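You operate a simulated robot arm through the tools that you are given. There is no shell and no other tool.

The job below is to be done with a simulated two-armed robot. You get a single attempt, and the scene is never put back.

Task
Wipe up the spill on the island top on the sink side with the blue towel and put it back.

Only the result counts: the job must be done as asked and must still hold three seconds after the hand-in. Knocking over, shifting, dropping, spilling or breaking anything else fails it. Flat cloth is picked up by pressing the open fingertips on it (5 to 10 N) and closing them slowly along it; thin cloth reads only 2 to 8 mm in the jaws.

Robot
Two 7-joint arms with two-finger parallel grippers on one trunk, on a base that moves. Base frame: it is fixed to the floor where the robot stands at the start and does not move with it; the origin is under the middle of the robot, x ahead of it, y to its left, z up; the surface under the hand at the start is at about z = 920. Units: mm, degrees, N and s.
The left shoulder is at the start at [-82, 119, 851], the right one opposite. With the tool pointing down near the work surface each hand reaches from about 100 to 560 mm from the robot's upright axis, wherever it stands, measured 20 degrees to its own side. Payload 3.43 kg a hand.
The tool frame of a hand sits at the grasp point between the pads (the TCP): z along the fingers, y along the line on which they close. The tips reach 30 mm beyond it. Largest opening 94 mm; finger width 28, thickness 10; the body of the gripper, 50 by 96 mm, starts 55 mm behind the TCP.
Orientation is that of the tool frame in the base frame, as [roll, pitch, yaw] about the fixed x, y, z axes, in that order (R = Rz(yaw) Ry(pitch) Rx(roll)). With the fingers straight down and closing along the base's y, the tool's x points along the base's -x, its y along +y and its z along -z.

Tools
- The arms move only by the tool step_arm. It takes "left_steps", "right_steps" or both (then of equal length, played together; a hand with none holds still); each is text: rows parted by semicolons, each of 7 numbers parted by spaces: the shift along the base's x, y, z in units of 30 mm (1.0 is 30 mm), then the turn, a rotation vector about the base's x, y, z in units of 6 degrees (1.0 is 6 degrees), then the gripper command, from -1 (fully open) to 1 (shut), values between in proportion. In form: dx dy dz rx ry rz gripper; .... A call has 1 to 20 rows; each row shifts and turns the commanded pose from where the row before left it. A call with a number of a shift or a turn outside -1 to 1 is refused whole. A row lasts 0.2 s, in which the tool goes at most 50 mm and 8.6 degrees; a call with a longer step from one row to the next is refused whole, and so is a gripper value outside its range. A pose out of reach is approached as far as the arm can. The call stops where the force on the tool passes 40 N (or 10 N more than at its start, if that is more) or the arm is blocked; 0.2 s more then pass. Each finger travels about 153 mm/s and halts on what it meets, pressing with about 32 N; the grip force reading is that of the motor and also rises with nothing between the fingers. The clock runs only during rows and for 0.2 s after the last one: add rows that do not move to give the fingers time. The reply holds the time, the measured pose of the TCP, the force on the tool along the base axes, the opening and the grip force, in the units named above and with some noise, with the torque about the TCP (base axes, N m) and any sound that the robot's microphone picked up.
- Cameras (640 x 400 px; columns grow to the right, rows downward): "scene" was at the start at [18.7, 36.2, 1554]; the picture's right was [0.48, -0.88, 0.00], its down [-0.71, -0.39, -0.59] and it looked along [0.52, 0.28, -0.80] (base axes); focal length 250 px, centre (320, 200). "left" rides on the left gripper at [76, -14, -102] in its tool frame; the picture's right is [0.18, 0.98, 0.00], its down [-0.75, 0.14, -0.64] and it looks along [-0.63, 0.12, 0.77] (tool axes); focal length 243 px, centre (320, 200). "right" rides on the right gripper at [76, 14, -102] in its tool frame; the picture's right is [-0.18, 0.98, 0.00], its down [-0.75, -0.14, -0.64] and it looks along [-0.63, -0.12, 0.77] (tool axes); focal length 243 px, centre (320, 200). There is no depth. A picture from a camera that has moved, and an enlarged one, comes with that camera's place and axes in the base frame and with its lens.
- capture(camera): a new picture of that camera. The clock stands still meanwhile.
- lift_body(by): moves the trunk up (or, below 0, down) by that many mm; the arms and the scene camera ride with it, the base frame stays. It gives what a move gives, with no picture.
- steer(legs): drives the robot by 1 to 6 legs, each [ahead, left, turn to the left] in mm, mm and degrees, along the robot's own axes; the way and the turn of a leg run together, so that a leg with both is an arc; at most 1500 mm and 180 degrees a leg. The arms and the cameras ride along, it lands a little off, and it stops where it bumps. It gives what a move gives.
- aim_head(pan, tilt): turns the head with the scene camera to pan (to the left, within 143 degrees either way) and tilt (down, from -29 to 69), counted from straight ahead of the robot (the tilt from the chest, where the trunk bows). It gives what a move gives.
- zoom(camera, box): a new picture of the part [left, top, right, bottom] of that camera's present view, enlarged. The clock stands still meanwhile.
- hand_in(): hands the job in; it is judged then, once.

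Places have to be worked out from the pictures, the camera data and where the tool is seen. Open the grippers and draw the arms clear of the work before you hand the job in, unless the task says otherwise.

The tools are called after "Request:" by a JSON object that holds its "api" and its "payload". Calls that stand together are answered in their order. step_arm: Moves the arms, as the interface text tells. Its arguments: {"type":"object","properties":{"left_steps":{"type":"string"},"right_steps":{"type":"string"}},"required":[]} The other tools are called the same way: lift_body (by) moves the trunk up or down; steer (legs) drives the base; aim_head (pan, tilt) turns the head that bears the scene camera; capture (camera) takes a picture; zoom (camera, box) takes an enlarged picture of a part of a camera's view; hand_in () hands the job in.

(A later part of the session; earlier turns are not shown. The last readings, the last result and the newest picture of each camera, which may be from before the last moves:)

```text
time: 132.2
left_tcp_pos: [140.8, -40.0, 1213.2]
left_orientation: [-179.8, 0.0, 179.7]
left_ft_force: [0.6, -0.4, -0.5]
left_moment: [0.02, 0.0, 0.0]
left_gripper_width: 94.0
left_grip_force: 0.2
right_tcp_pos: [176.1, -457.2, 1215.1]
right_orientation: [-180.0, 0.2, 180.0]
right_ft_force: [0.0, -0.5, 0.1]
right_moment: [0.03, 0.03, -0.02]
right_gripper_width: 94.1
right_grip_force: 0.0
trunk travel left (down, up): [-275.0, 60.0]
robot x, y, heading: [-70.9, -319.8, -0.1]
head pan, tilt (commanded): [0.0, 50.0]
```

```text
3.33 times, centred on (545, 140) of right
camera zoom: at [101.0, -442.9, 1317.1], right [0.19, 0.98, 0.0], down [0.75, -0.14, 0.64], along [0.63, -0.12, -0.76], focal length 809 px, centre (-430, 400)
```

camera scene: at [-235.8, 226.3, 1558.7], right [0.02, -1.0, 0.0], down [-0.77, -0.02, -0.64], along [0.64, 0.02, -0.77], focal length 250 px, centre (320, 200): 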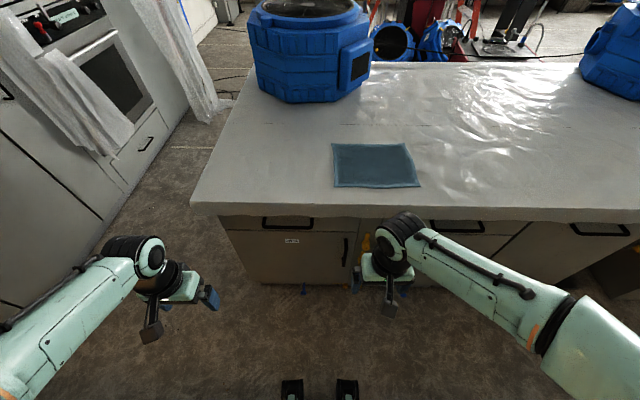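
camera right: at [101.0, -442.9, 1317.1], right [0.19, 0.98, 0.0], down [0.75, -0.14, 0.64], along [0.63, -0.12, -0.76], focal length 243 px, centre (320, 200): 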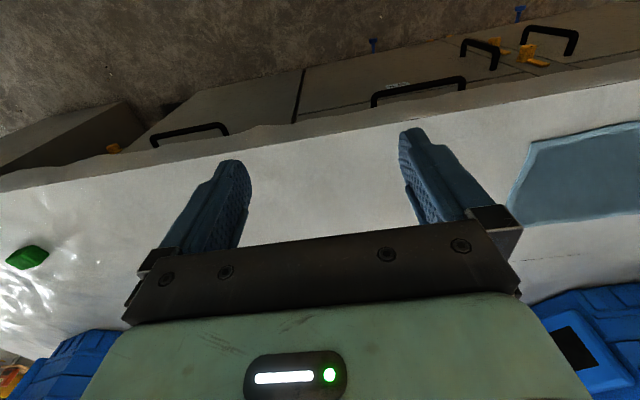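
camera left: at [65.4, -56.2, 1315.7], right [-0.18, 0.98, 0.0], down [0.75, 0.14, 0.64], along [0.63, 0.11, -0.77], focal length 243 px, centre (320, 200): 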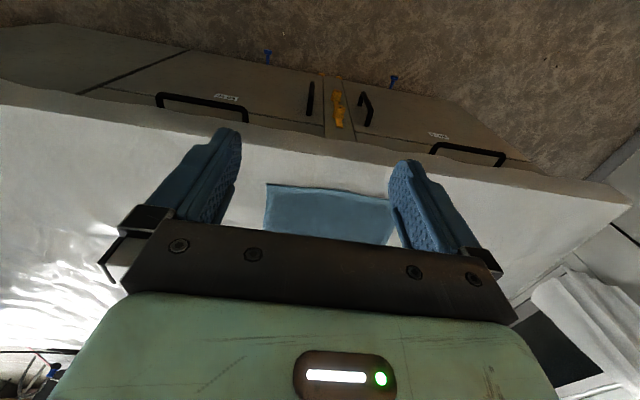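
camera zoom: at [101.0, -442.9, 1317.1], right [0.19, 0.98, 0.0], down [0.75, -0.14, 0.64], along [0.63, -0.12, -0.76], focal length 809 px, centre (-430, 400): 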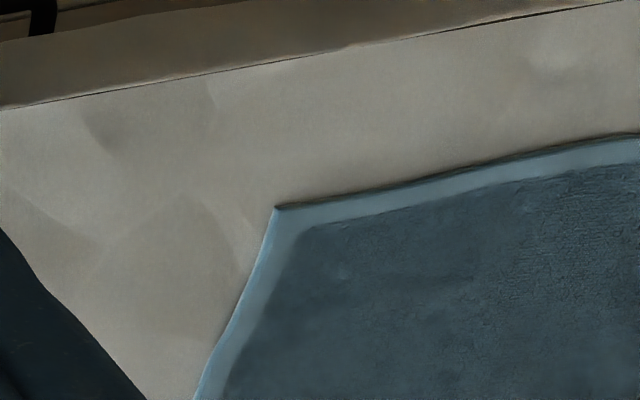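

Nothing definite here. "Sink side" likely means the end opposite the sink (y around -1260), so I drive there and survey closely with the wrist cameras.

Request:
{"api": "steer", "payload": {"legs": [[-190, 0, 0], [0, -800, 0], [190, 0, 0]]}}

Request:
{"api": "capture", "payload": {"camera": "right"}}

Request:
{"api": "capture", "payload": {"camera": "left"}}

Request:
{"api": "capture", "payload": {"camera": "scene"}}

```text
time: 142.3
left_tcp_pos: [130.3, -880.2, 1213.1]
left_orientation: [-180.0, -0.1, -179.5]
left_ft_force: [-0.9, 0.3, 0.4]
left_moment: [-0.05, -0.01, 0.0]
left_gripper_width: 94.1
left_grip_force: 0.1
right_tcp_pos: [170.7, -1296.8, 1214.7]
right_orientation: [-179.9, 0.2, -179.4]
right_ft_force: [0.4, -0.4, -0.4]
right_moment: [-0.03, -0.02, -0.02]
right_gripper_width: 94.2
right_grip_force: 0.1
trunk travel left (down, up): [-275.0, 60.0]
robot x, y, heading: [-81.8, -1170.5, 0.5]
head pan, tilt (commanded): [0.0, 50.0]
```

```text
taken
camera right: at [94.5, -1283.6, 1317.2], right [0.17, 0.98, 0.0], down [0.75, -0.13, 0.64], along [0.63, -0.11, -0.76], focal length 243 px, centre (320, 200)
```

right: 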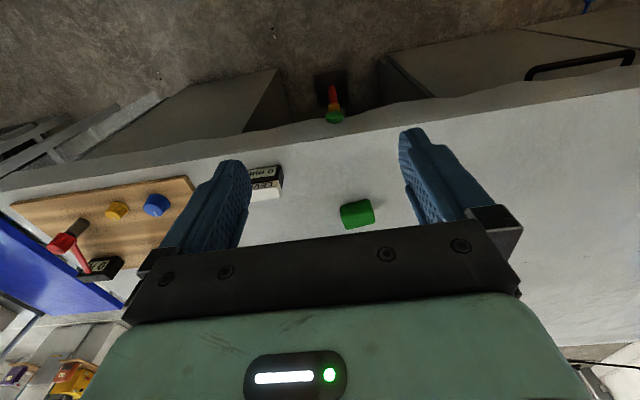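

```text
taken
camera left: at [54.1, -897.4, 1315.8], right [-0.19, 0.98, 0.0], down [0.75, 0.15, 0.64], along [0.63, 0.12, -0.77], focal length 243 px, centre (320, 200)
```

left: 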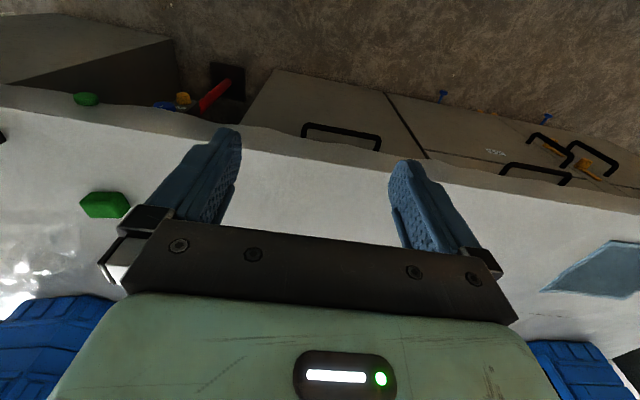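

```text
taken
camera scene: at [-48.1, -1166.4, 1558.6], right [0.01, -1.0, 0.0], down [-0.77, -0.01, -0.64], along [0.64, 0.01, -0.77], focal length 250 px, centre (320, 200)
```

scene: 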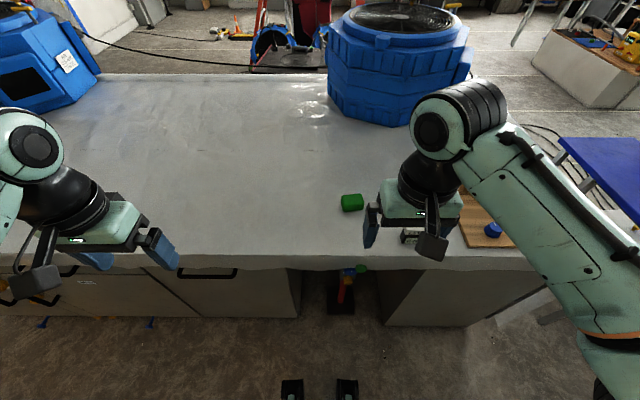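

Request:
{"api": "zoom", "payload": {"camera": "right", "box": [240, 110, 430, 240]}}

Request:
{"api": "zoom", "payload": {"camera": "right", "box": [440, 90, 640, 330]}}

Request:
{"api": "zoom", "payload": {"camera": "left", "box": [220, 120, 420, 245]}}

Request:
{"api": "zoom", "payload": {"camera": "scene", "box": [130, 80, 370, 260]}}

Request:
{"api": "zoom", "payload": {"camera": "left", "box": [0, 100, 200, 300]}}

```text
3.08 times, centred on (335, 175) of right
camera zoom: at [94.5, -1283.6, 1317.2], right [0.17, 0.98, 0.0], down [0.75, -0.13, 0.64], along [0.63, -0.11, -0.76], focal length 746 px, centre (274, 277)
```

zoom: 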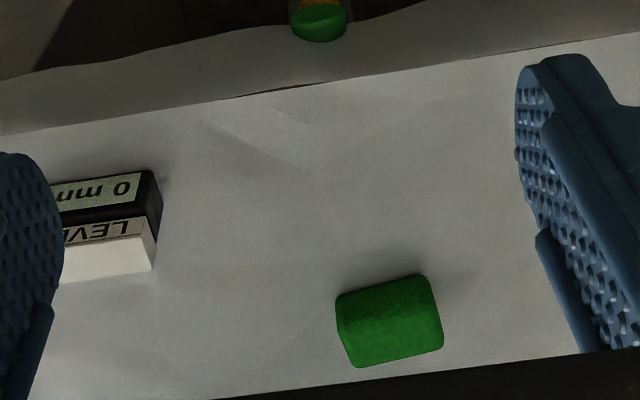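

```text
1.67 times, centred on (540, 210) of right
camera zoom: at [94.5, -1283.6, 1317.2], right [0.17, 0.98, 0.0], down [0.75, -0.13, 0.64], along [0.63, -0.11, -0.76], focal length 404 px, centre (-47, 183)
```

zoom: 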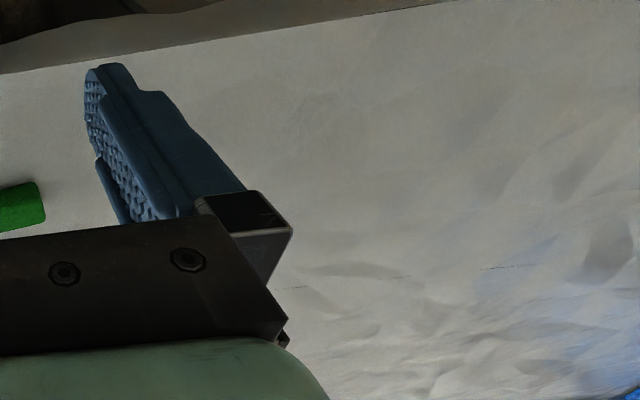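

```text
3.20 times, centred on (320, 182) of left
camera zoom: at [54.1, -897.4, 1315.8], right [-0.19, 0.98, 0.0], down [0.75, 0.15, 0.64], along [0.63, 0.12, -0.77], focal length 776 px, centre (320, 256)
```

zoom: 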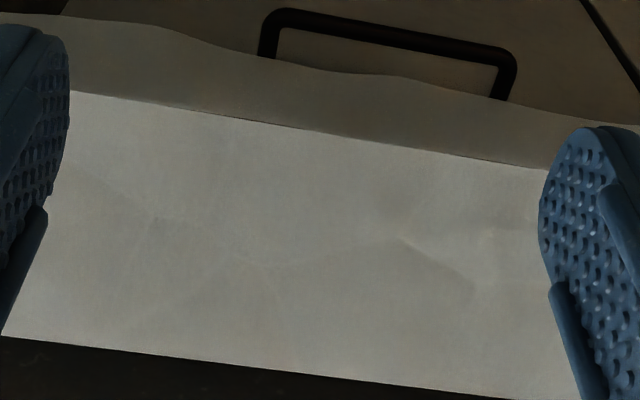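

```text
2.22 times, centred on (250, 170) of scene
camera zoom: at [-48.1, -1166.4, 1558.6], right [0.01, -1.0, 0.0], down [-0.77, -0.01, -0.64], along [0.64, 0.01, -0.77], focal length 556 px, centre (476, 267)
```

zoom: 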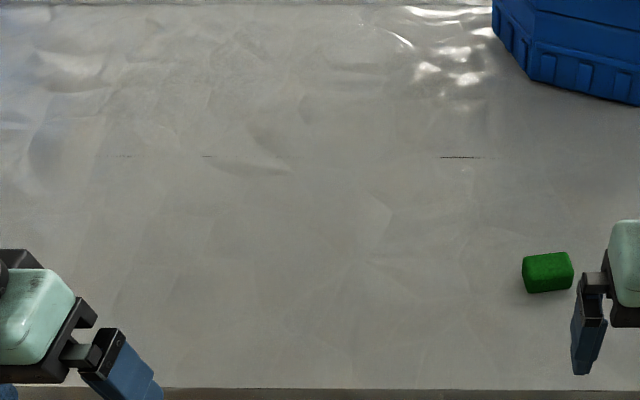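

```text
2.00 times, centred on (100, 200) of left
camera zoom: at [54.1, -897.4, 1315.8], right [-0.19, 0.98, 0.0], down [0.75, 0.15, 0.64], along [0.63, 0.12, -0.77], focal length 485 px, centre (760, 200)
```

zoom: 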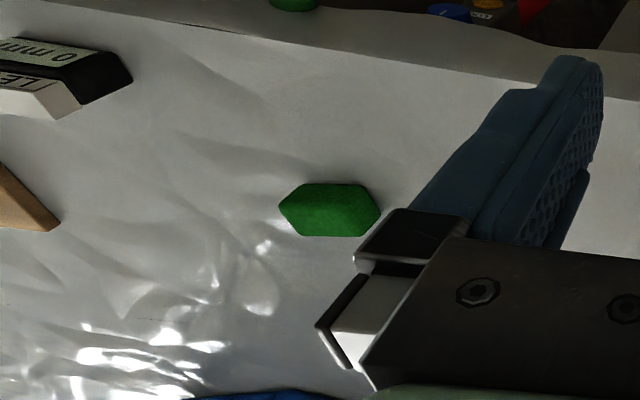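

Still no spill here. I check the counter behind for a decoy spill so I learn how a spill looks.

Request:
{"api": "aim_head", "payload": {"pan": -140, "tilt": 35}}

Request:
{"api": "capture", "payload": {"camera": "scene"}}

Request:
{"api": "aim_head", "payload": {"pan": 140, "tilt": 35}}

Request:
{"api": "capture", "payload": {"camera": "scene"}}

Request:
{"api": "aim_head", "payload": {"pan": -60, "tilt": 35}}

Request:
{"api": "capture", "payload": {"camera": "scene"}}

```text
time: 144.5
left_tcp_pos: [129.1, -880.8, 1213.6]
left_orientation: [-179.9, 0.1, -179.6]
left_ft_force: [-0.1, 0.0, -0.1]
left_moment: [0.01, 0.0, 0.0]
left_gripper_width: 94.1
left_grip_force: 0.2
right_tcp_pos: [171.7, -1296.7, 1216.5]
right_orientation: [179.9, 0.1, -179.4]
right_ft_force: [0.4, -0.1, -0.1]
right_moment: [0.02, -0.02, 0.02]
right_gripper_width: 94.0
right_grip_force: 0.1
trunk travel left (down, up): [-275.0, 60.0]
robot x, y, heading: [-79.6, -1169.0, 0.5]
head pan, tilt (commanded): [-140.0, 35.0]
```

```text
taken
camera scene: at [-192.4, -1224.2, 1580.4], right [-0.65, 0.76, 0.0], down [0.44, 0.37, -0.82], along [-0.62, -0.53, -0.57], focal length 250 px, centre (320, 200)
```

scene: 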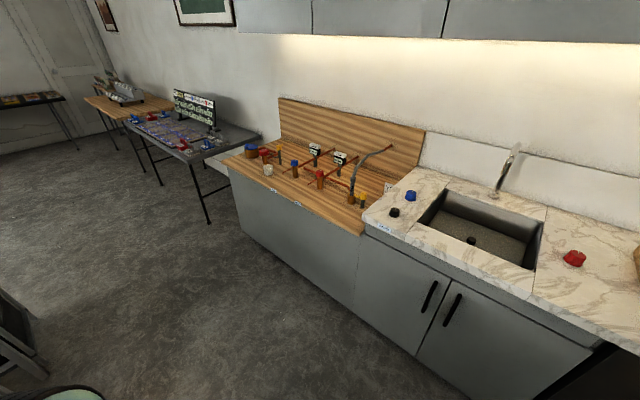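

```text
time: 148.3
left_tcp_pos: [129.2, -880.8, 1213.3]
left_orientation: [-179.8, 0.0, -179.6]
left_ft_force: [0.6, -0.2, -0.3]
left_moment: [-0.01, -0.01, -0.02]
left_gripper_width: 94.0
left_grip_force: 0.1
right_tcp_pos: [170.1, -1296.1, 1216.0]
right_orientation: [-180.0, 0.3, -179.4]
right_ft_force: [0.3, 0.5, 0.2]
right_moment: [-0.01, 0.0, 0.02]
right_gripper_width: 94.2
right_grip_force: 0.0
trunk travel left (down, up): [-275.0, 60.0]
robot x, y, heading: [-79.7, -1166.1, 0.6]
head pan, tilt (commanded): [140.0, 35.0]
```

```text
taken
camera scene: at [-193.3, -1110.9, 1580.4], right [0.64, 0.77, 0.0], down [0.44, -0.37, -0.82], along [-0.63, 0.52, -0.57], focal length 250 px, centre (320, 200)
```

scene: 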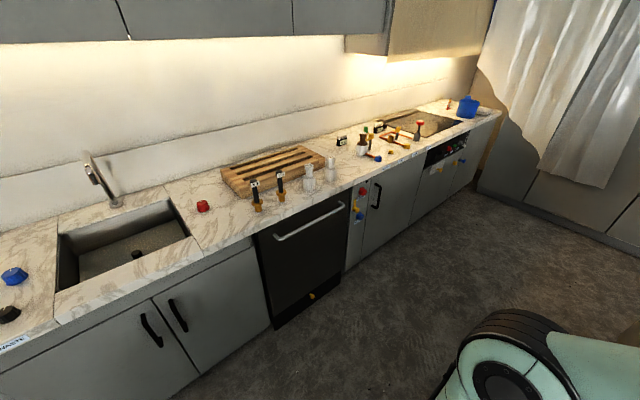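

```text
time: 151.3
left_tcp_pos: [129.8, -881.1, 1214.8]
left_orientation: [-179.9, 0.0, -179.6]
left_ft_force: [0.2, -0.3, -0.1]
left_moment: [0.01, 0.0, 0.0]
left_gripper_width: 93.7
left_grip_force: 0.0
right_tcp_pos: [170.6, -1296.8, 1216.0]
right_orientation: [179.9, 0.1, -179.4]
right_ft_force: [-1.1, 0.7, 0.2]
right_moment: [-0.02, 0.02, 0.04]
right_gripper_width: 94.2
right_grip_force: 0.0
trunk travel left (down, up): [-275.0, 60.0]
robot x, y, heading: [-80.5, -1165.6, 0.5]
head pan, tilt (commanded): [-60.0, 35.0]
```

```text
taken
camera scene: at [-80.7, -1242.9, 1580.4], right [-0.86, -0.51, 0.0], down [-0.29, 0.49, -0.82], along [0.42, -0.71, -0.57], focal length 250 px, centre (320, 200)
```

scene: 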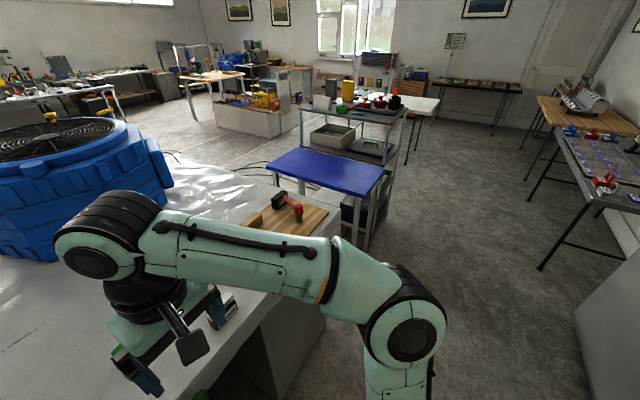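

No decoy spills either, so the spill must be a nearly clear film. The faint disc near (447, -423) showed up in two separate views, so I drive back and look at it more carefully.

Request:
{"api": "steer", "payload": {"legs": [[-190, 0, -0.5], [0, 850, 0], [170, 0, 0]]}}

Request:
{"api": "zoom", "payload": {"camera": "right", "box": [230, 110, 430, 235]}}

Request:
{"api": "zoom", "payload": {"camera": "right", "box": [300, 130, 420, 205]}}

Request:
{"api": "zoom", "payload": {"camera": "right", "box": [400, 90, 620, 230]}}

```text
time: 161.4
left_tcp_pos: [99.2, -26.4, 1213.1]
left_orientation: [-179.8, 0.0, -179.7]
left_ft_force: [0.3, 0.2, 0.0]
left_moment: [-0.01, 0.05, -0.01]
left_gripper_width: 94.1
left_grip_force: 0.0
right_tcp_pos: [140.3, -442.9, 1214.6]
right_orientation: [180.0, 0.2, -179.5]
right_ft_force: [0.6, -0.7, -0.2]
right_moment: [0.01, 0.01, 0.05]
right_gripper_width: 94.2
right_grip_force: 0.0
trunk travel left (down, up): [-275.0, 60.0]
robot x, y, heading: [-110.9, -312.8, 0.1]
head pan, tilt (commanded): [-60.0, 35.0]
```

```text
3.20 times, centred on (330, 172) of right
camera zoom: at [64.3, -430.1, 1317.2], right [0.18, 0.98, 0.0], down [0.75, -0.14, 0.64], along [0.63, -0.11, -0.76], focal length 776 px, centre (288, 288)
```

zoom: 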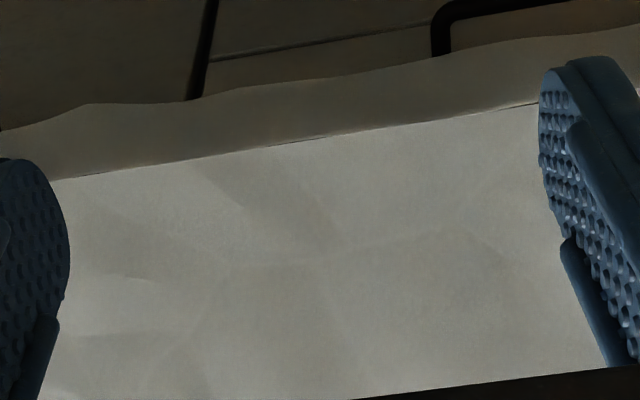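

```text
5.33 times, centred on (360, 168) of right
camera zoom: at [64.3, -430.1, 1317.2], right [0.18, 0.98, 0.0], down [0.75, -0.14, 0.64], along [0.63, -0.11, -0.76], focal length 1294 px, centre (107, 373)
```

zoom: 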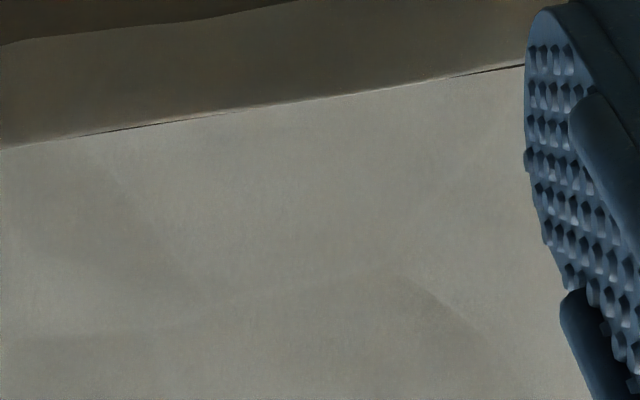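

```text
2.86 times, centred on (510, 160) of right
camera zoom: at [64.3, -430.1, 1317.2], right [0.18, 0.98, 0.0], down [0.75, -0.14, 0.64], along [0.63, -0.11, -0.76], focal length 693 px, centre (-223, 314)
```

zoom: 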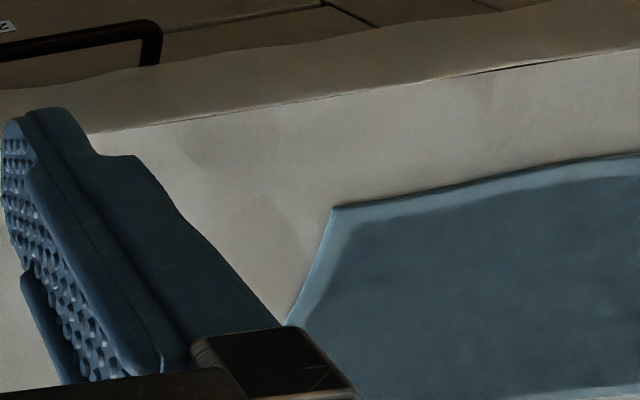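

Just folds again. I'll view the island from its right end too, where the reflections come from the opposite direction.

Request:
{"api": "steer", "payload": {"legs": [[-190, 0, 0], [0, -1500, 0], [0, -450, 0]]}}

Request:
{"api": "aim_head", "payload": {"pan": 40, "tilt": 35}}

Request:
{"api": "capture", "payload": {"camera": "scene"}}

Request:
{"api": "aim_head", "payload": {"pan": 10, "tilt": 35}}

Request:
{"api": "capture", "payload": {"camera": "scene"}}

```text
time: 180.1
left_tcp_pos: [-66.4, -1996.9, 1212.6]
left_orientation: [-180.0, 0.1, -179.2]
left_ft_force: [-0.3, 0.1, -0.3]
left_moment: [0.04, -0.01, -0.02]
left_gripper_width: 94.0
left_grip_force: 0.2
right_tcp_pos: [-23.1, -2412.3, 1215.5]
right_orientation: [179.9, 0.3, -179.0]
right_ft_force: [0.4, 0.7, -0.6]
right_moment: [0.0, -0.01, -0.02]
right_gripper_width: 94.1
right_grip_force: 0.1
trunk travel left (down, up): [-275.0, 60.0]
robot x, y, heading: [-271.2, -2287.3, 0.8]
head pan, tilt (commanded): [-60.0, 35.0]
```

```text
time: 181.9
left_tcp_pos: [-66.5, -1997.5, 1213.2]
left_orientation: [-179.8, 0.0, -179.2]
left_ft_force: [-0.1, 0.4, 0.2]
left_moment: [0.03, -0.03, 0.0]
left_gripper_width: 93.8
left_grip_force: 0.0
right_tcp_pos: [-23.4, -2412.7, 1215.4]
right_orientation: [-179.9, 0.3, -178.9]
right_ft_force: [-0.6, -0.2, -0.3]
right_moment: [-0.01, 0.02, 0.02]
right_gripper_width: 94.3
right_grip_force: 0.0
trunk travel left (down, up): [-275.0, 60.0]
robot x, y, heading: [-274.4, -2285.3, 1.0]
head pan, tilt (commanded): [40.0, 35.0]
```

```text
taken
camera scene: at [-252.4, -2227.4, 1580.4], right [0.65, -0.76, 0.0], down [-0.43, -0.37, -0.82], along [0.62, 0.54, -0.57], focal length 250 px, centre (320, 200)
```

scene: 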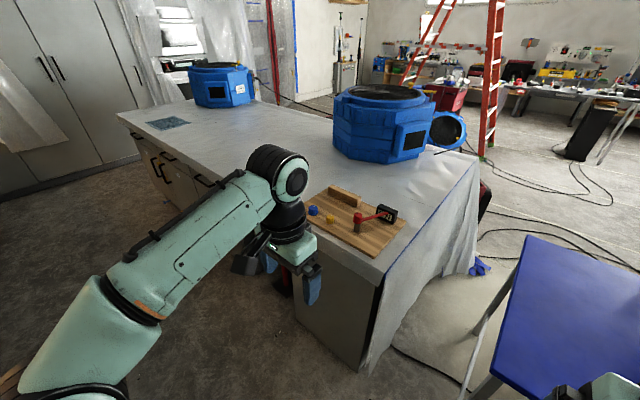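

```text
time: 182.8
left_tcp_pos: [-66.6, -1997.2, 1213.5]
left_orientation: [-179.8, 0.0, -179.2]
left_ft_force: [0.4, -0.1, 0.3]
left_moment: [0.02, -0.04, -0.03]
left_gripper_width: 93.9
left_grip_force: 0.1
right_tcp_pos: [-23.2, -2413.6, 1215.1]
right_orientation: [180.0, 0.2, -179.0]
right_ft_force: [0.4, 1.0, -0.1]
right_moment: [-0.02, 0.0, -0.02]
right_gripper_width: 93.8
right_grip_force: 0.0
trunk travel left (down, up): [-275.0, 60.0]
robot x, y, heading: [-275.9, -2283.5, 0.9]
head pan, tilt (commanded): [10.0, 35.0]
```

```text
taken
camera scene: at [-232.7, -2268.2, 1580.4], right [0.19, -0.98, 0.0], down [-0.56, -0.11, -0.82], along [0.8, 0.15, -0.57], focal length 250 px, centre (320, 200)
```

scene: 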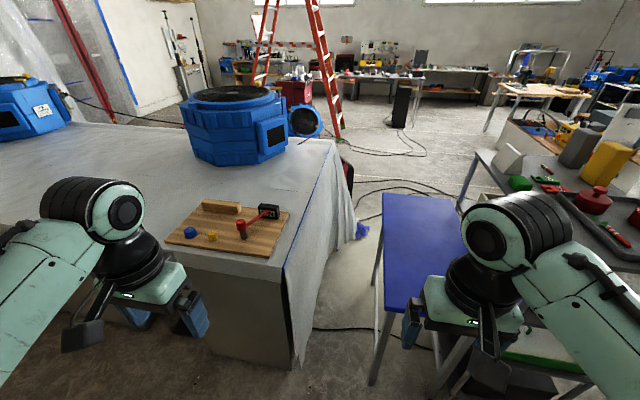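

The sheet looks smooth from this end. I zoom along the island top from here.

Request:
{"api": "aim_head", "payload": {"pan": 40, "tilt": 35}}

Request:
{"api": "zoom", "payload": {"camera": "scene", "box": [120, 90, 270, 185]}}

Request:
{"api": "zoom", "payload": {"camera": "scene", "box": [210, 110, 350, 200]}}

Request:
{"api": "zoom", "payload": {"camera": "scene", "box": [320, 140, 480, 250]}}

```text
time: 183.8
left_tcp_pos: [-66.1, -1997.1, 1214.2]
left_orientation: [-179.9, 0.0, -179.2]
left_ft_force: [-0.8, 0.3, 0.4]
left_moment: [-0.02, -0.01, 0.02]
left_gripper_width: 93.9
left_grip_force: 0.1
right_tcp_pos: [-23.0, -2412.1, 1216.8]
right_orientation: [179.9, 0.2, -179.0]
right_ft_force: [0.3, 0.2, -0.9]
right_moment: [0.0, 0.0, 0.02]
right_gripper_width: 93.6
right_grip_force: 0.2
trunk travel left (down, up): [-275.0, 60.0]
robot x, y, heading: [-273.1, -2285.5, 0.6]
head pan, tilt (commanded): [40.0, 35.0]
```

```text
4.21 times, centred on (195, 138) of scene
camera zoom: at [-252.4, -2227.4, 1580.4], right [0.65, -0.76, 0.0], down [-0.43, -0.37, -0.82], along [0.62, 0.54, -0.57], focal length 1054 px, centre (846, 463)
```

zoom: 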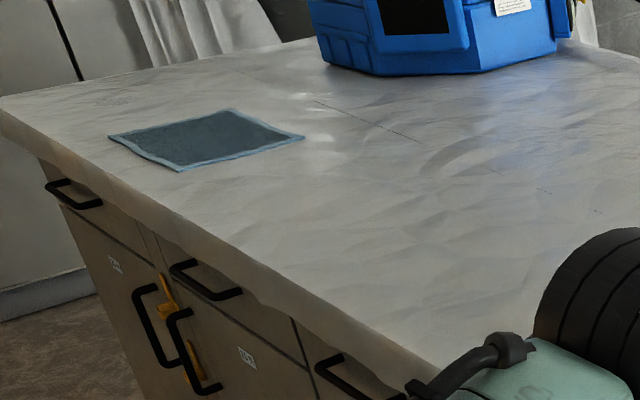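

```text
4.44 times, centred on (280, 155) of scene
camera zoom: at [-252.4, -2227.4, 1580.4], right [0.65, -0.76, 0.0], down [-0.43, -0.37, -0.82], along [0.62, 0.54, -0.57], focal length 1112 px, centre (498, 400)
```

zoom: 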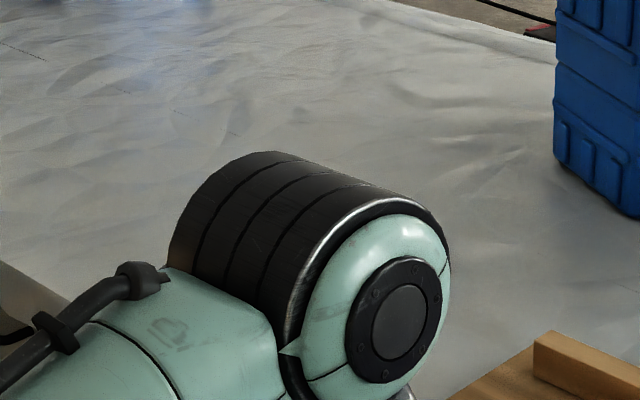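

```text
3.64 times, centred on (400, 195) of scene
camera zoom: at [-252.4, -2227.4, 1580.4], right [0.65, -0.76, 0.0], down [-0.43, -0.37, -0.82], along [0.62, 0.54, -0.57], focal length 910 px, centre (29, 218)
```

zoom: 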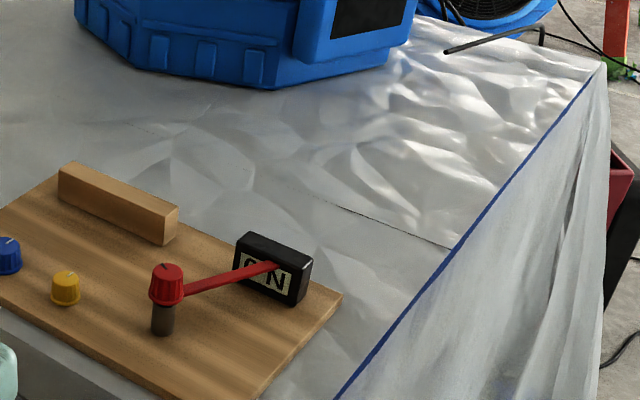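

A speckled oval is clearly visible left of the towel at grazing angle, at the same place as the dotted ring seen before. I zoom in on it.

Request:
{"api": "zoom", "payload": {"camera": "scene", "box": [128, 102, 168, 127]}}

Request:
{"api": "zoom", "payload": {"camera": "scene", "box": [138, 107, 158, 119]}}

```text
16.00 times, centred on (148, 114) of scene
camera zoom: at [-252.4, -2227.4, 1580.4], right [0.65, -0.76, 0.0], down [-0.43, -0.37, -0.82], along [0.62, 0.54, -0.57], focal length 4005 px, centre (3072, 1568)
```

zoom: 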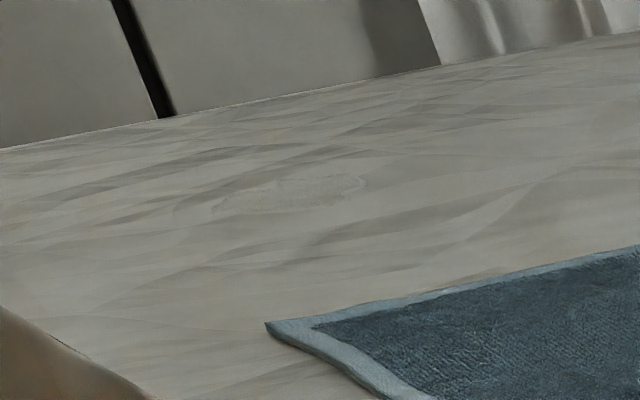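

```text
16.00 times, centred on (148, 113) of scene
camera zoom: at [-252.4, -2227.4, 1580.4], right [0.65, -0.76, 0.0], down [-0.43, -0.37, -0.82], along [0.62, 0.54, -0.57], focal length 4005 px, centre (3072, 1592)
```

zoom: 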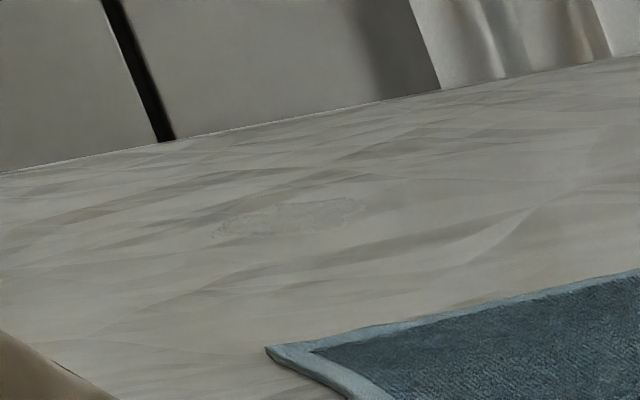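

That grazing zoom shows it: a thin clear film patch left of the towel, roughly 75 mm across, which I triangulate at about (455, 445). I drive back to stand in front of it and look with the left wrist camera.

Request:
{"api": "steer", "payload": {"legs": [[0, 1450, -0.8], [0, 1090, 0], [240, 0, 0]]}}

Request:
{"api": "aim_head", "payload": {"pan": 15, "tilt": 50}}

Request:
{"api": "capture", "payload": {"camera": "scene"}}

Request:
{"api": "capture", "payload": {"camera": "left"}}

```text
time: 207.2
left_tcp_pos: [189.8, 499.4, 1214.0]
left_orientation: [-179.9, 0.0, 178.6]
left_ft_force: [0.6, -0.8, 0.1]
left_moment: [0.01, 0.0, -0.01]
left_gripper_width: 94.0
left_grip_force: 0.0
right_tcp_pos: [216.1, 82.0, 1216.0]
right_orientation: [180.0, 0.3, 178.8]
right_ft_force: [1.0, -0.1, 1.0]
right_moment: [0.01, 0.02, -0.01]
right_gripper_width: 93.9
right_grip_force: 0.0
trunk travel left (down, up): [-275.0, 60.0]
robot x, y, heading: [-29.2, 217.6, -1.6]
head pan, tilt (commanded): [40.0, 35.0]
```

```text
time: 208.1
left_tcp_pos: [189.7, 499.1, 1214.2]
left_orientation: [-179.9, 0.1, 178.5]
left_ft_force: [0.2, 0.1, -0.1]
left_moment: [0.03, -0.03, -0.01]
left_gripper_width: 93.9
left_grip_force: 0.1
right_tcp_pos: [216.4, 82.2, 1215.6]
right_orientation: [179.9, 0.1, 178.8]
right_ft_force: [-0.1, 0.3, 0.2]
right_moment: [-0.03, 0.0, 0.01]
right_gripper_width: 93.7
right_grip_force: 0.0
trunk travel left (down, up): [-275.0, 60.0]
robot x, y, heading: [-28.2, 214.7, -1.2]
head pan, tilt (commanded): [15.0, 50.0]
```

```text
taken
camera scene: at [0.2, 239.0, 1558.7], right [0.24, -0.97, 0.0], down [-0.74, -0.18, -0.64], along [0.62, 0.15, -0.77], focal length 250 px, centre (320, 200)
```

scene: 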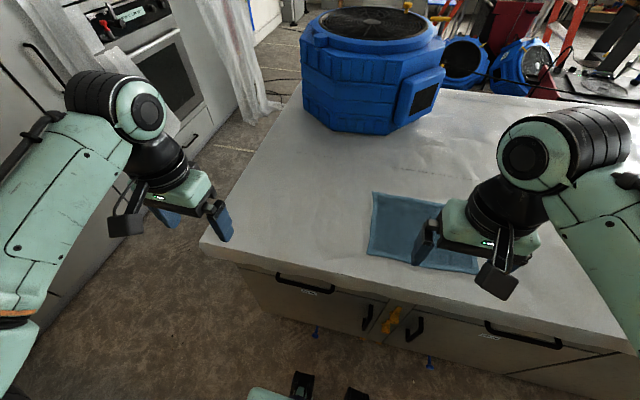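

```text
taken
camera left: at [113.2, 484.6, 1316.0], right [-0.16, 0.99, 0.0], down [0.76, 0.12, 0.64], along [0.63, 0.1, -0.77], focal length 243 px, centre (320, 200)
```

left: 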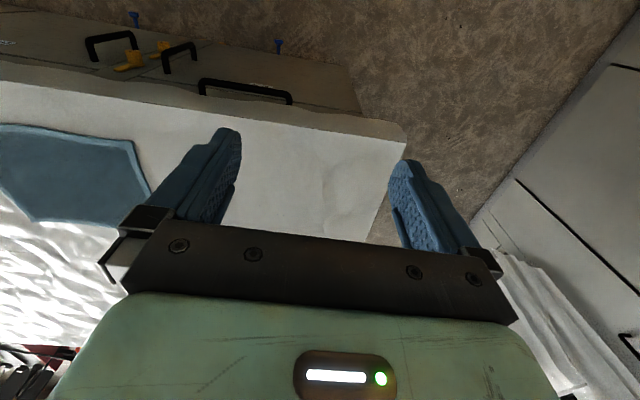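

By projection the film should be near pixel (276, 201) of the left wrist view and left of the towel in the scene view. I zoom on both.

Request:
{"api": "zoom", "payload": {"camera": "left", "box": [225, 130, 385, 235]}}

Request:
{"api": "zoom", "payload": {"camera": "left", "box": [240, 170, 320, 225]}}

Request:
{"api": "zoom", "payload": {"camera": "scene", "box": [230, 150, 370, 240]}}

Request:
{"api": "zoom", "payload": {"camera": "scene", "box": [270, 170, 334, 210]}}

```text
3.81 times, centred on (305, 182) of left
camera zoom: at [113.2, 484.6, 1316.0], right [-0.16, 0.99, 0.0], down [0.76, 0.12, 0.64], along [0.63, 0.1, -0.77], focal length 924 px, centre (377, 267)
```

zoom: 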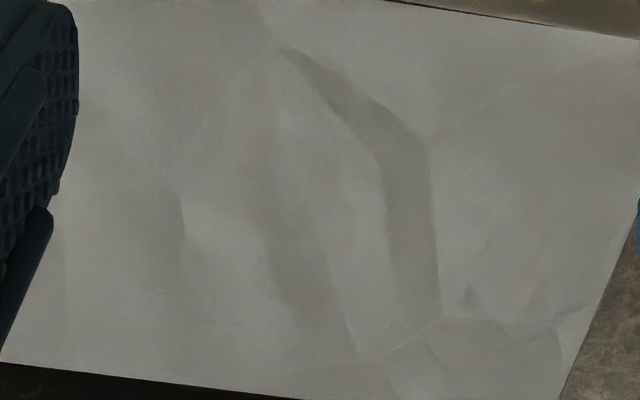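

```text
7.27 times, centred on (280, 198) of left
camera zoom: at [113.2, 484.6, 1316.0], right [-0.16, 0.99, 0.0], down [0.76, 0.12, 0.64], along [0.63, 0.1, -0.77], focal length 1764 px, centre (611, 218)
```

zoom: 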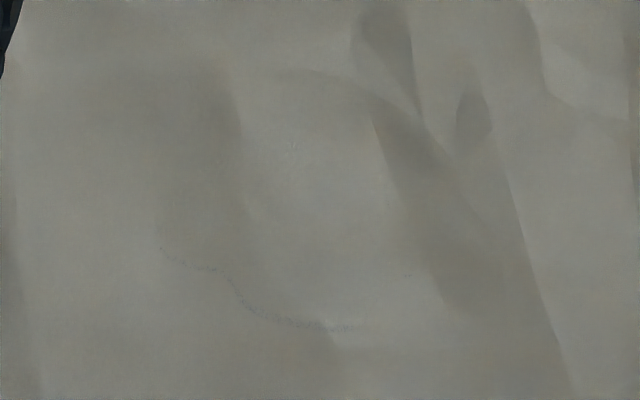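

```text
4.44 times, centred on (300, 195) of scene
camera zoom: at [0.2, 239.0, 1558.7], right [0.24, -0.97, 0.0], down [-0.74, -0.18, -0.64], along [0.62, 0.15, -0.77], focal length 1112 px, centre (409, 222)
```

zoom: 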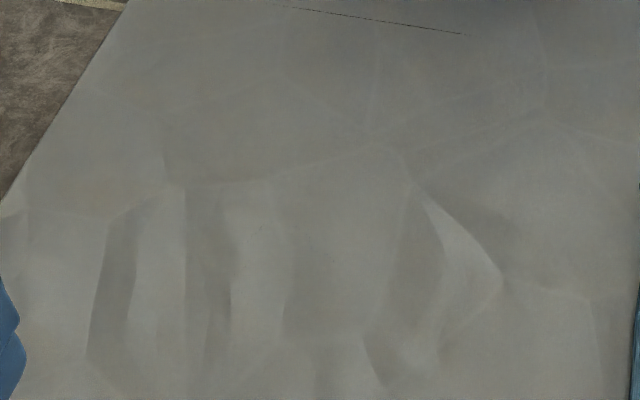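

```text
10.00 times, centred on (302, 190) of scene
camera zoom: at [0.2, 239.0, 1558.7], right [0.24, -0.97, 0.0], down [-0.74, -0.18, -0.64], along [0.62, 0.15, -0.77], focal length 2503 px, centre (500, 300)
```

zoom: 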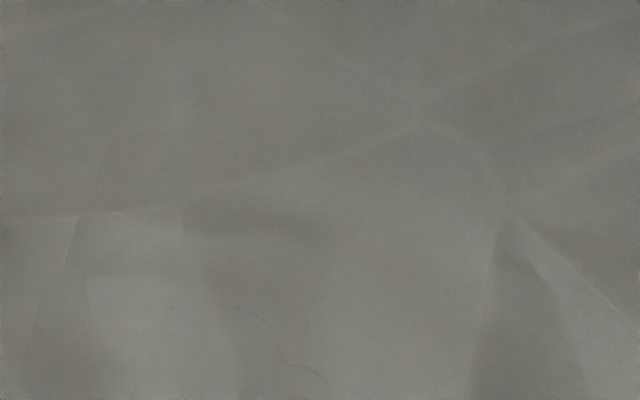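

The dotted rim in the close view gives the film's far edge at x≈493 and sides at y≈406 and 480, so the spill is about 75-80 mm across, centred near (453, 443). I set the base in position, move the right hand aside and measure the towel.

Request:
{"api": "steer", "payload": {"legs": [[25, 25, 1.3]]}}

Request:
{"api": "step_arm", "payload": {"right_steps": "0 -0.8 0 0 0 0 -1; 0 -0.8 0 0 0 0 -1; 0 -0.8 0 0 0 0 -1; 0 -0.8 0 0 0 0 -1; 0 -0.8 0 0 0 0 -1; 0 -0.8 0 0 0 0 -1; 0 0 0 0 0 0 -1"}}

Request:
{"api": "aim_head", "payload": {"pan": -5, "tilt": 55}}

Request:
{"api": "capture", "payload": {"camera": "scene"}}

Request:
{"api": "zoom", "payload": {"camera": "scene", "box": [260, 100, 520, 260]}}

```text
time: 209.2
left_tcp_pos: [209.4, 531.3, 1212.9]
left_orientation: [-179.9, 0.1, 180.0]
left_ft_force: [0.2, -0.7, 0.4]
left_moment: [-0.01, 0.01, 0.0]
left_gripper_width: 94.1
left_grip_force: 0.0
right_tcp_pos: [246.8, 114.7, 1216.0]
right_orientation: [-179.9, 0.2, -179.8]
right_ft_force: [-0.3, 0.3, -0.1]
right_moment: [0.01, 0.0, -0.03]
right_gripper_width: 94.0
right_grip_force: 0.0
trunk travel left (down, up): [-275.0, 60.0]
robot x, y, heading: [-2.3, 242.8, -0.2]
head pan, tilt (commanded): [15.0, 50.0]
stopped in leg 1: the robot was blocked; the commanded pose is now the measured one
```

```text
time: 210.8
left_tcp_pos: [208.5, 528.6, 1213.7]
left_orientation: [-179.9, 0.0, -180.0]
left_ft_force: [-1.3, 0.9, 0.2]
left_moment: [-0.01, -0.01, 0.01]
left_gripper_width: 94.2
left_grip_force: 0.1
right_tcp_pos: [244.2, -31.2, 1214.7]
right_orientation: [-180.0, 0.2, -180.0]
right_ft_force: [-0.3, -0.1, 0.2]
right_moment: [-0.04, -0.05, -0.01]
right_gripper_width: 93.8
right_grip_force: 0.0
trunk travel left (down, up): [-275.0, 60.0]
robot x, y, heading: [-2.4, 244.5, -0.2]
head pan, tilt (commanded): [15.0, 50.0]
```

```text
time: 211.6
left_tcp_pos: [208.3, 530.3, 1213.4]
left_orientation: [-179.9, 0.0, 180.0]
left_ft_force: [0.0, -0.9, -0.3]
left_moment: [0.03, -0.03, -0.01]
left_gripper_width: 94.0
left_grip_force: 0.1
right_tcp_pos: [245.6, -31.8, 1216.5]
right_orientation: [-180.0, 0.2, -179.9]
right_ft_force: [0.1, -0.3, -0.5]
right_moment: [0.01, 0.0, 0.01]
right_gripper_width: 93.9
right_grip_force: 0.0
trunk travel left (down, up): [-275.0, 60.0]
robot x, y, heading: [-2.7, 245.6, -0.1]
head pan, tilt (commanded): [-5.0, 55.0]
```

```text
taken
camera scene: at [23.4, 239.4, 1552.2], right [-0.09, -1.0, 0.0], down [-0.82, 0.07, -0.57], along [0.57, -0.05, -0.82], focal length 250 px, centre (320, 200)
```

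scene: 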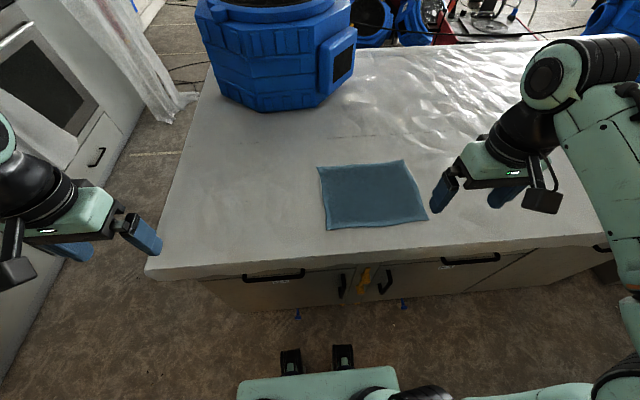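

```text
2.46 times, centred on (390, 180) of scene
camera zoom: at [23.4, 239.4, 1552.2], right [-0.09, -1.0, 0.0], down [-0.82, 0.07, -0.57], along [0.57, -0.05, -0.82], focal length 616 px, centre (148, 249)
```

zoom: 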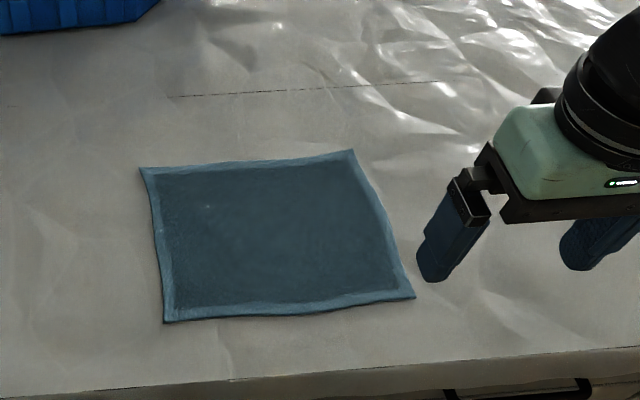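

The base is now against the island (x≈-2), so that is as close as it goes. Towel corners measure (602,201), (608,-100), (367,-108), (360,191), centre about (484, 46). I bring the left hand above the towel's left edge strip at about (478, 145), fingers open about 70 mm.

Request:
{"api": "step_arm", "payload": {"left_steps": "0.6 -0.86 -0.47 0 0 0 -0.5; 0.6 -0.86 -0.47 0 0 0 -0.5; 0.6 -0.86 -0.47 0 0 0 -0.5; 0.6 -0.86 -0.47 0 0 0 -0.5; 0.6 -0.86 -0.47 0 0 0 -0.5; 0.6 -0.86 -0.47 0 0 0 -0.5; 0.6 -0.86 -0.47 0 0 0 -0.5; 0.6 -0.86 -0.47 0 0 0 -0.5; 0.6 -0.86 -0.47 0 0 0 -0.5; 0.6 -0.86 -0.47 0 0 0 -0.5; 0.6 -0.86 -0.47 0 0 0 -0.5; 0.6 -0.86 -0.47 0 0 0 -0.5; 0.6 -0.86 -0.47 0 0 0 -0.5; 0.6 -0.86 -0.47 0 0 0 -0.5; 0.6 -0.86 -0.47 0 0 0 -0.5; 0 0 0 0 0 0 -0.5; 0 0 0 0 0 0 -0.5"}}

Request:
{"api": "capture", "payload": {"camera": "left"}}

Request:
{"api": "capture", "payload": {"camera": "scene"}}

```text
time: 215.2
left_tcp_pos: [461.9, 160.9, 1007.8]
left_orientation: [-180.0, -0.1, -179.9]
left_ft_force: [-1.2, 0.0, 0.9]
left_moment: [0.01, 0.02, -0.02]
left_gripper_width: 70.3
left_grip_force: 0.0
left hand out of reach, approached as far as the arm can: row 15
right_tcp_pos: [245.9, -31.6, 1215.8]
right_orientation: [180.0, 0.1, -179.9]
right_ft_force: [-1.1, -0.1, 0.4]
right_moment: [0.0, -0.02, 0.0]
right_gripper_width: 93.6
right_grip_force: 0.1
trunk travel left (down, up): [-275.0, 60.0]
robot x, y, heading: [-4.8, 244.9, -0.0]
head pan, tilt (commanded): [-5.0, 55.0]
```

```text
taken
camera left: at [386.4, 144.5, 1109.1], right [-0.18, 0.98, 0.0], down [0.75, 0.14, 0.64], along [0.63, 0.12, -0.77], focal length 243 px, centre (320, 200)
```

left: 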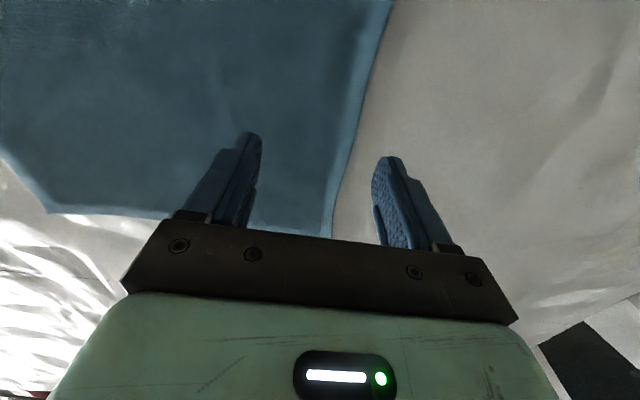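

```text
taken
camera scene: at [23.3, 239.4, 1552.2], right [-0.09, -1.0, 0.0], down [-0.82, 0.07, -0.57], along [0.57, -0.05, -0.82], focal length 250 px, centre (320, 200)
```

scene: 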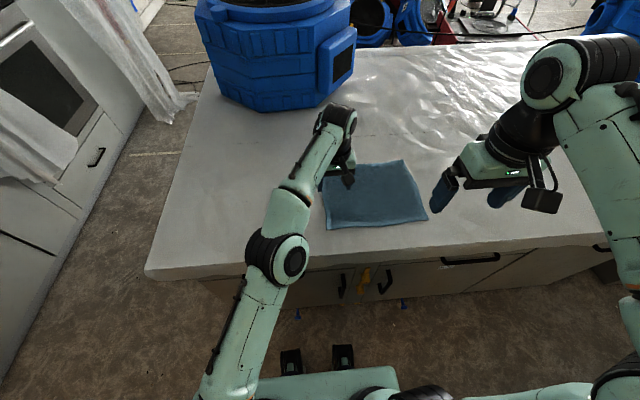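

The left hand hits its reach limit at (462, 161). Raising the trunk by 55 mm will extend the reach, and the fingers need to shift about 20 mm to -y to sit on the towel.

Request:
{"api": "lift_body", "payload": {"by": 55}}

Request:
{"api": "step_arm", "payload": {"left_steps": "0 0 -0.7 0 0 0 -0.5; 0 0 -0.7 0 0 0 -0.5; 0.2 -0.2 -0.5 0 0 0 -0.5; 0.2 -0.3 -0.3 0 0 0 -0.5; 0.1 -0.1 -0.2 0 0 0 -0.5; 0 0 0 0 0 0 -0.5; 0 0 0 0 0 0 -0.5"}}

Request:
{"api": "capture", "payload": {"camera": "left"}}

```text
time: 216.2
left_tcp_pos: [459.4, 161.5, 1064.2]
left_orientation: [-180.0, 0.0, -179.9]
left_ft_force: [0.9, -0.3, -0.1]
left_moment: [0.01, -0.02, 0.01]
left_gripper_width: 70.5
left_grip_force: 0.0
right_tcp_pos: [244.9, -31.2, 1271.3]
right_orientation: [180.0, 0.2, -179.9]
right_ft_force: [-1.8, 0.3, -1.0]
right_moment: [-0.03, -0.05, 0.02]
right_gripper_width: 94.0
right_grip_force: 0.0
trunk travel left (down, up): [-330.0, 5.0]
robot x, y, heading: [-4.5, 245.2, -0.1]
head pan, tilt (commanded): [-5.0, 55.0]
```

```text
time: 217.8
left_tcp_pos: [476.4, 144.4, 991.9]
left_orientation: [-179.8, 0.0, -180.0]
left_ft_force: [1.0, 0.0, -0.5]
left_moment: [-0.03, 0.0, 0.0]
left_gripper_width: 70.6
left_grip_force: 0.0
right_tcp_pos: [245.9, -31.3, 1270.2]
right_orientation: [-179.9, 0.2, -179.8]
right_ft_force: [-0.4, 0.1, 0.7]
right_moment: [0.02, -0.01, 0.01]
right_gripper_width: 93.9
right_grip_force: 0.1
trunk travel left (down, up): [-330.0, 5.0]
robot x, y, heading: [-4.8, 244.7, 0.2]
head pan, tilt (commanded): [-5.0, 55.0]
```

```text
taken
camera left: at [400.0, 127.7, 1094.9], right [-0.18, 0.98, 0.0], down [0.75, 0.14, 0.64], along [0.63, 0.12, -0.77], focal length 243 px, centre (320, 200)
```

left: 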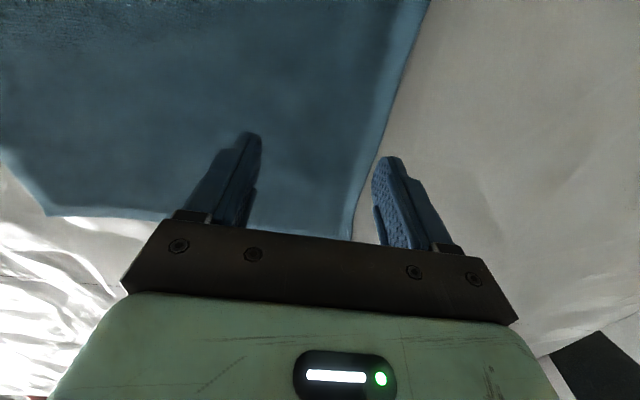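

Both tips will land on the towel (its edge is at y≈193 here); I shift 8 mm further in and descend close to the cloth.

Request:
{"api": "step_arm", "payload": {"left_steps": "0 -0.27 -0.4 0 0 0 -0.5; 0 0 -0.5 0 0 0 -0.5; 0 0 -0.25 0 0 0 -0.5; 0 0 0 0 0 0 -0.5; 0 0 0 0 0 0 -0.5"}}

Request:
{"api": "capture", "payload": {"camera": "left"}}

```text
time: 219.0
left_tcp_pos: [475.2, 135.1, 955.0]
left_orientation: [-179.9, 0.0, 179.9]
left_ft_force: [0.0, 0.1, -0.5]
left_moment: [0.01, 0.03, 0.0]
left_gripper_width: 70.6
left_grip_force: 0.1
right_tcp_pos: [246.9, -31.2, 1270.7]
right_orientation: [180.0, 0.1, -179.8]
right_ft_force: [0.1, -0.2, -0.8]
right_moment: [0.02, 0.02, 0.03]
right_gripper_width: 94.0
right_grip_force: 0.0
trunk travel left (down, up): [-330.0, 5.0]
robot x, y, heading: [-4.2, 247.0, 0.1]
head pan, tilt (commanded): [-5.0, 55.0]
```

```text
taken
camera left: at [400.1, 118.8, 1057.8], right [-0.18, 0.98, 0.0], down [0.75, 0.14, 0.64], along [0.63, 0.12, -0.77], focal length 243 px, centre (320, 200)
```

left: 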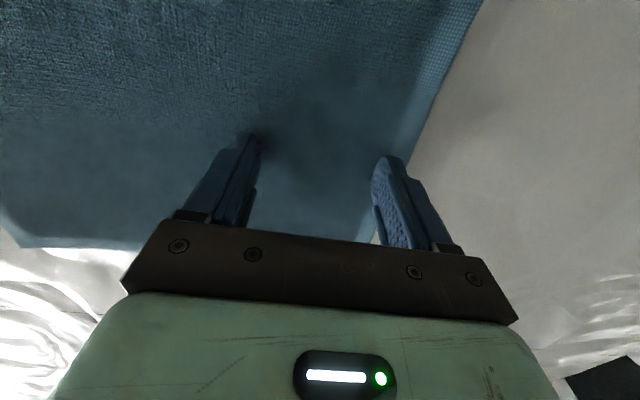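

Both fingertips are right over the cloth with no contact yet (z=955). I lower in 1.5 mm steps until I read a few newtons.

Request:
{"api": "step_arm", "payload": {"left_steps": "0 0 -0.05 0 0 0 -0.5; 0 0 -0.05 0 0 0 -0.5; 0 0 0 0 0 0 -0.5"}}

```text
time: 219.8
left_tcp_pos: [474.9, 136.5, 954.2]
left_orientation: [-179.9, 0.1, -180.0]
left_ft_force: [0.7, -1.2, 2.2]
left_moment: [0.01, -0.05, -0.02]
left_gripper_width: 70.1
left_grip_force: 0.0
right_tcp_pos: [246.5, -30.3, 1271.4]
right_orientation: [180.0, 0.1, -179.9]
right_ft_force: [0.0, 0.4, -0.3]
right_moment: [0.01, -0.03, -0.02]
right_gripper_width: 94.1
right_grip_force: 0.1
trunk travel left (down, up): [-330.0, 5.0]
robot x, y, heading: [-1.8, 242.3, -0.2]
head pan, tilt (commanded): [-5.0, 55.0]
```

Contact begins (about 2 N). I press a little further.

Request:
{"api": "step_arm", "payload": {"left_steps": "0 0 -0.06 0 0 0 -0.5; 0 0 0 0 0 0 -0.5; 0 0 0 0 0 0 -0.5"}}

```text
time: 220.6
left_tcp_pos: [475.5, 134.9, 953.6]
left_orientation: [-179.8, 0.2, 179.9]
left_ft_force: [1.5, -2.1, 10.4]
left_moment: [0.08, -0.04, -0.01]
left_gripper_width: 70.4
left_grip_force: 0.0
right_tcp_pos: [246.6, -29.8, 1271.6]
right_orientation: [179.9, 0.2, 180.0]
right_ft_force: [-0.2, 0.1, 0.0]
right_moment: [0.03, -0.01, -0.02]
right_gripper_width: 94.1
right_grip_force: 0.1
trunk travel left (down, up): [-330.0, 5.0]
robot x, y, heading: [-1.0, 243.4, 0.2]
head pan, tilt (commanded): [-5.0, 55.0]
```

Pressing about 10 N; I ease off half a millimetre and close slowly along the cloth.

Request:
{"api": "step_arm", "payload": {"left_steps": "0 0 0.02 0 0 0 -0.5; 0 0 0 0 0 0 -0.42; 0 0 0 0 0 0 -0.34; 0 0 0 0 0 0 -0.26; 0 0 0 0 0 0 -0.18; 0 0 0 0 0 0 -0.1; 0 0 0 0 0 0 -0.02; 0 0 0 0 0 0 0.06; 0 0 0 0 0 0 0.14; 0 0 0 0 0 0 0.22; 0 0 0 0 0 0 0.22"}}

Request:
{"api": "capture", "payload": {"camera": "left"}}

```text
time: 223.0
left_tcp_pos: [474.9, 135.2, 954.0]
left_orientation: [-180.0, 0.1, -180.0]
left_ft_force: [-0.1, 0.2, 5.3]
left_moment: [0.06, -0.04, 0.0]
left_gripper_width: 36.6
left_grip_force: 0.1
right_tcp_pos: [245.6, -30.0, 1269.7]
right_orientation: [179.9, 0.2, -180.0]
right_ft_force: [-0.1, 0.1, -0.4]
right_moment: [-0.02, 0.01, 0.0]
right_gripper_width: 93.7
right_grip_force: 0.0
trunk travel left (down, up): [-330.0, 5.0]
robot x, y, heading: [-3.4, 241.0, -0.1]
head pan, tilt (commanded): [-5.0, 55.0]
```

```text
taken
camera left: at [399.0, 119.7, 1055.8], right [-0.18, 0.98, 0.0], down [0.75, 0.14, 0.64], along [0.63, 0.12, -0.77], focal length 243 px, centre (320, 200)
```

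left: 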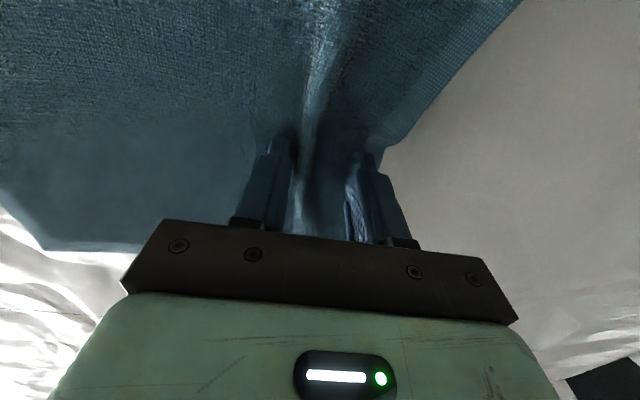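

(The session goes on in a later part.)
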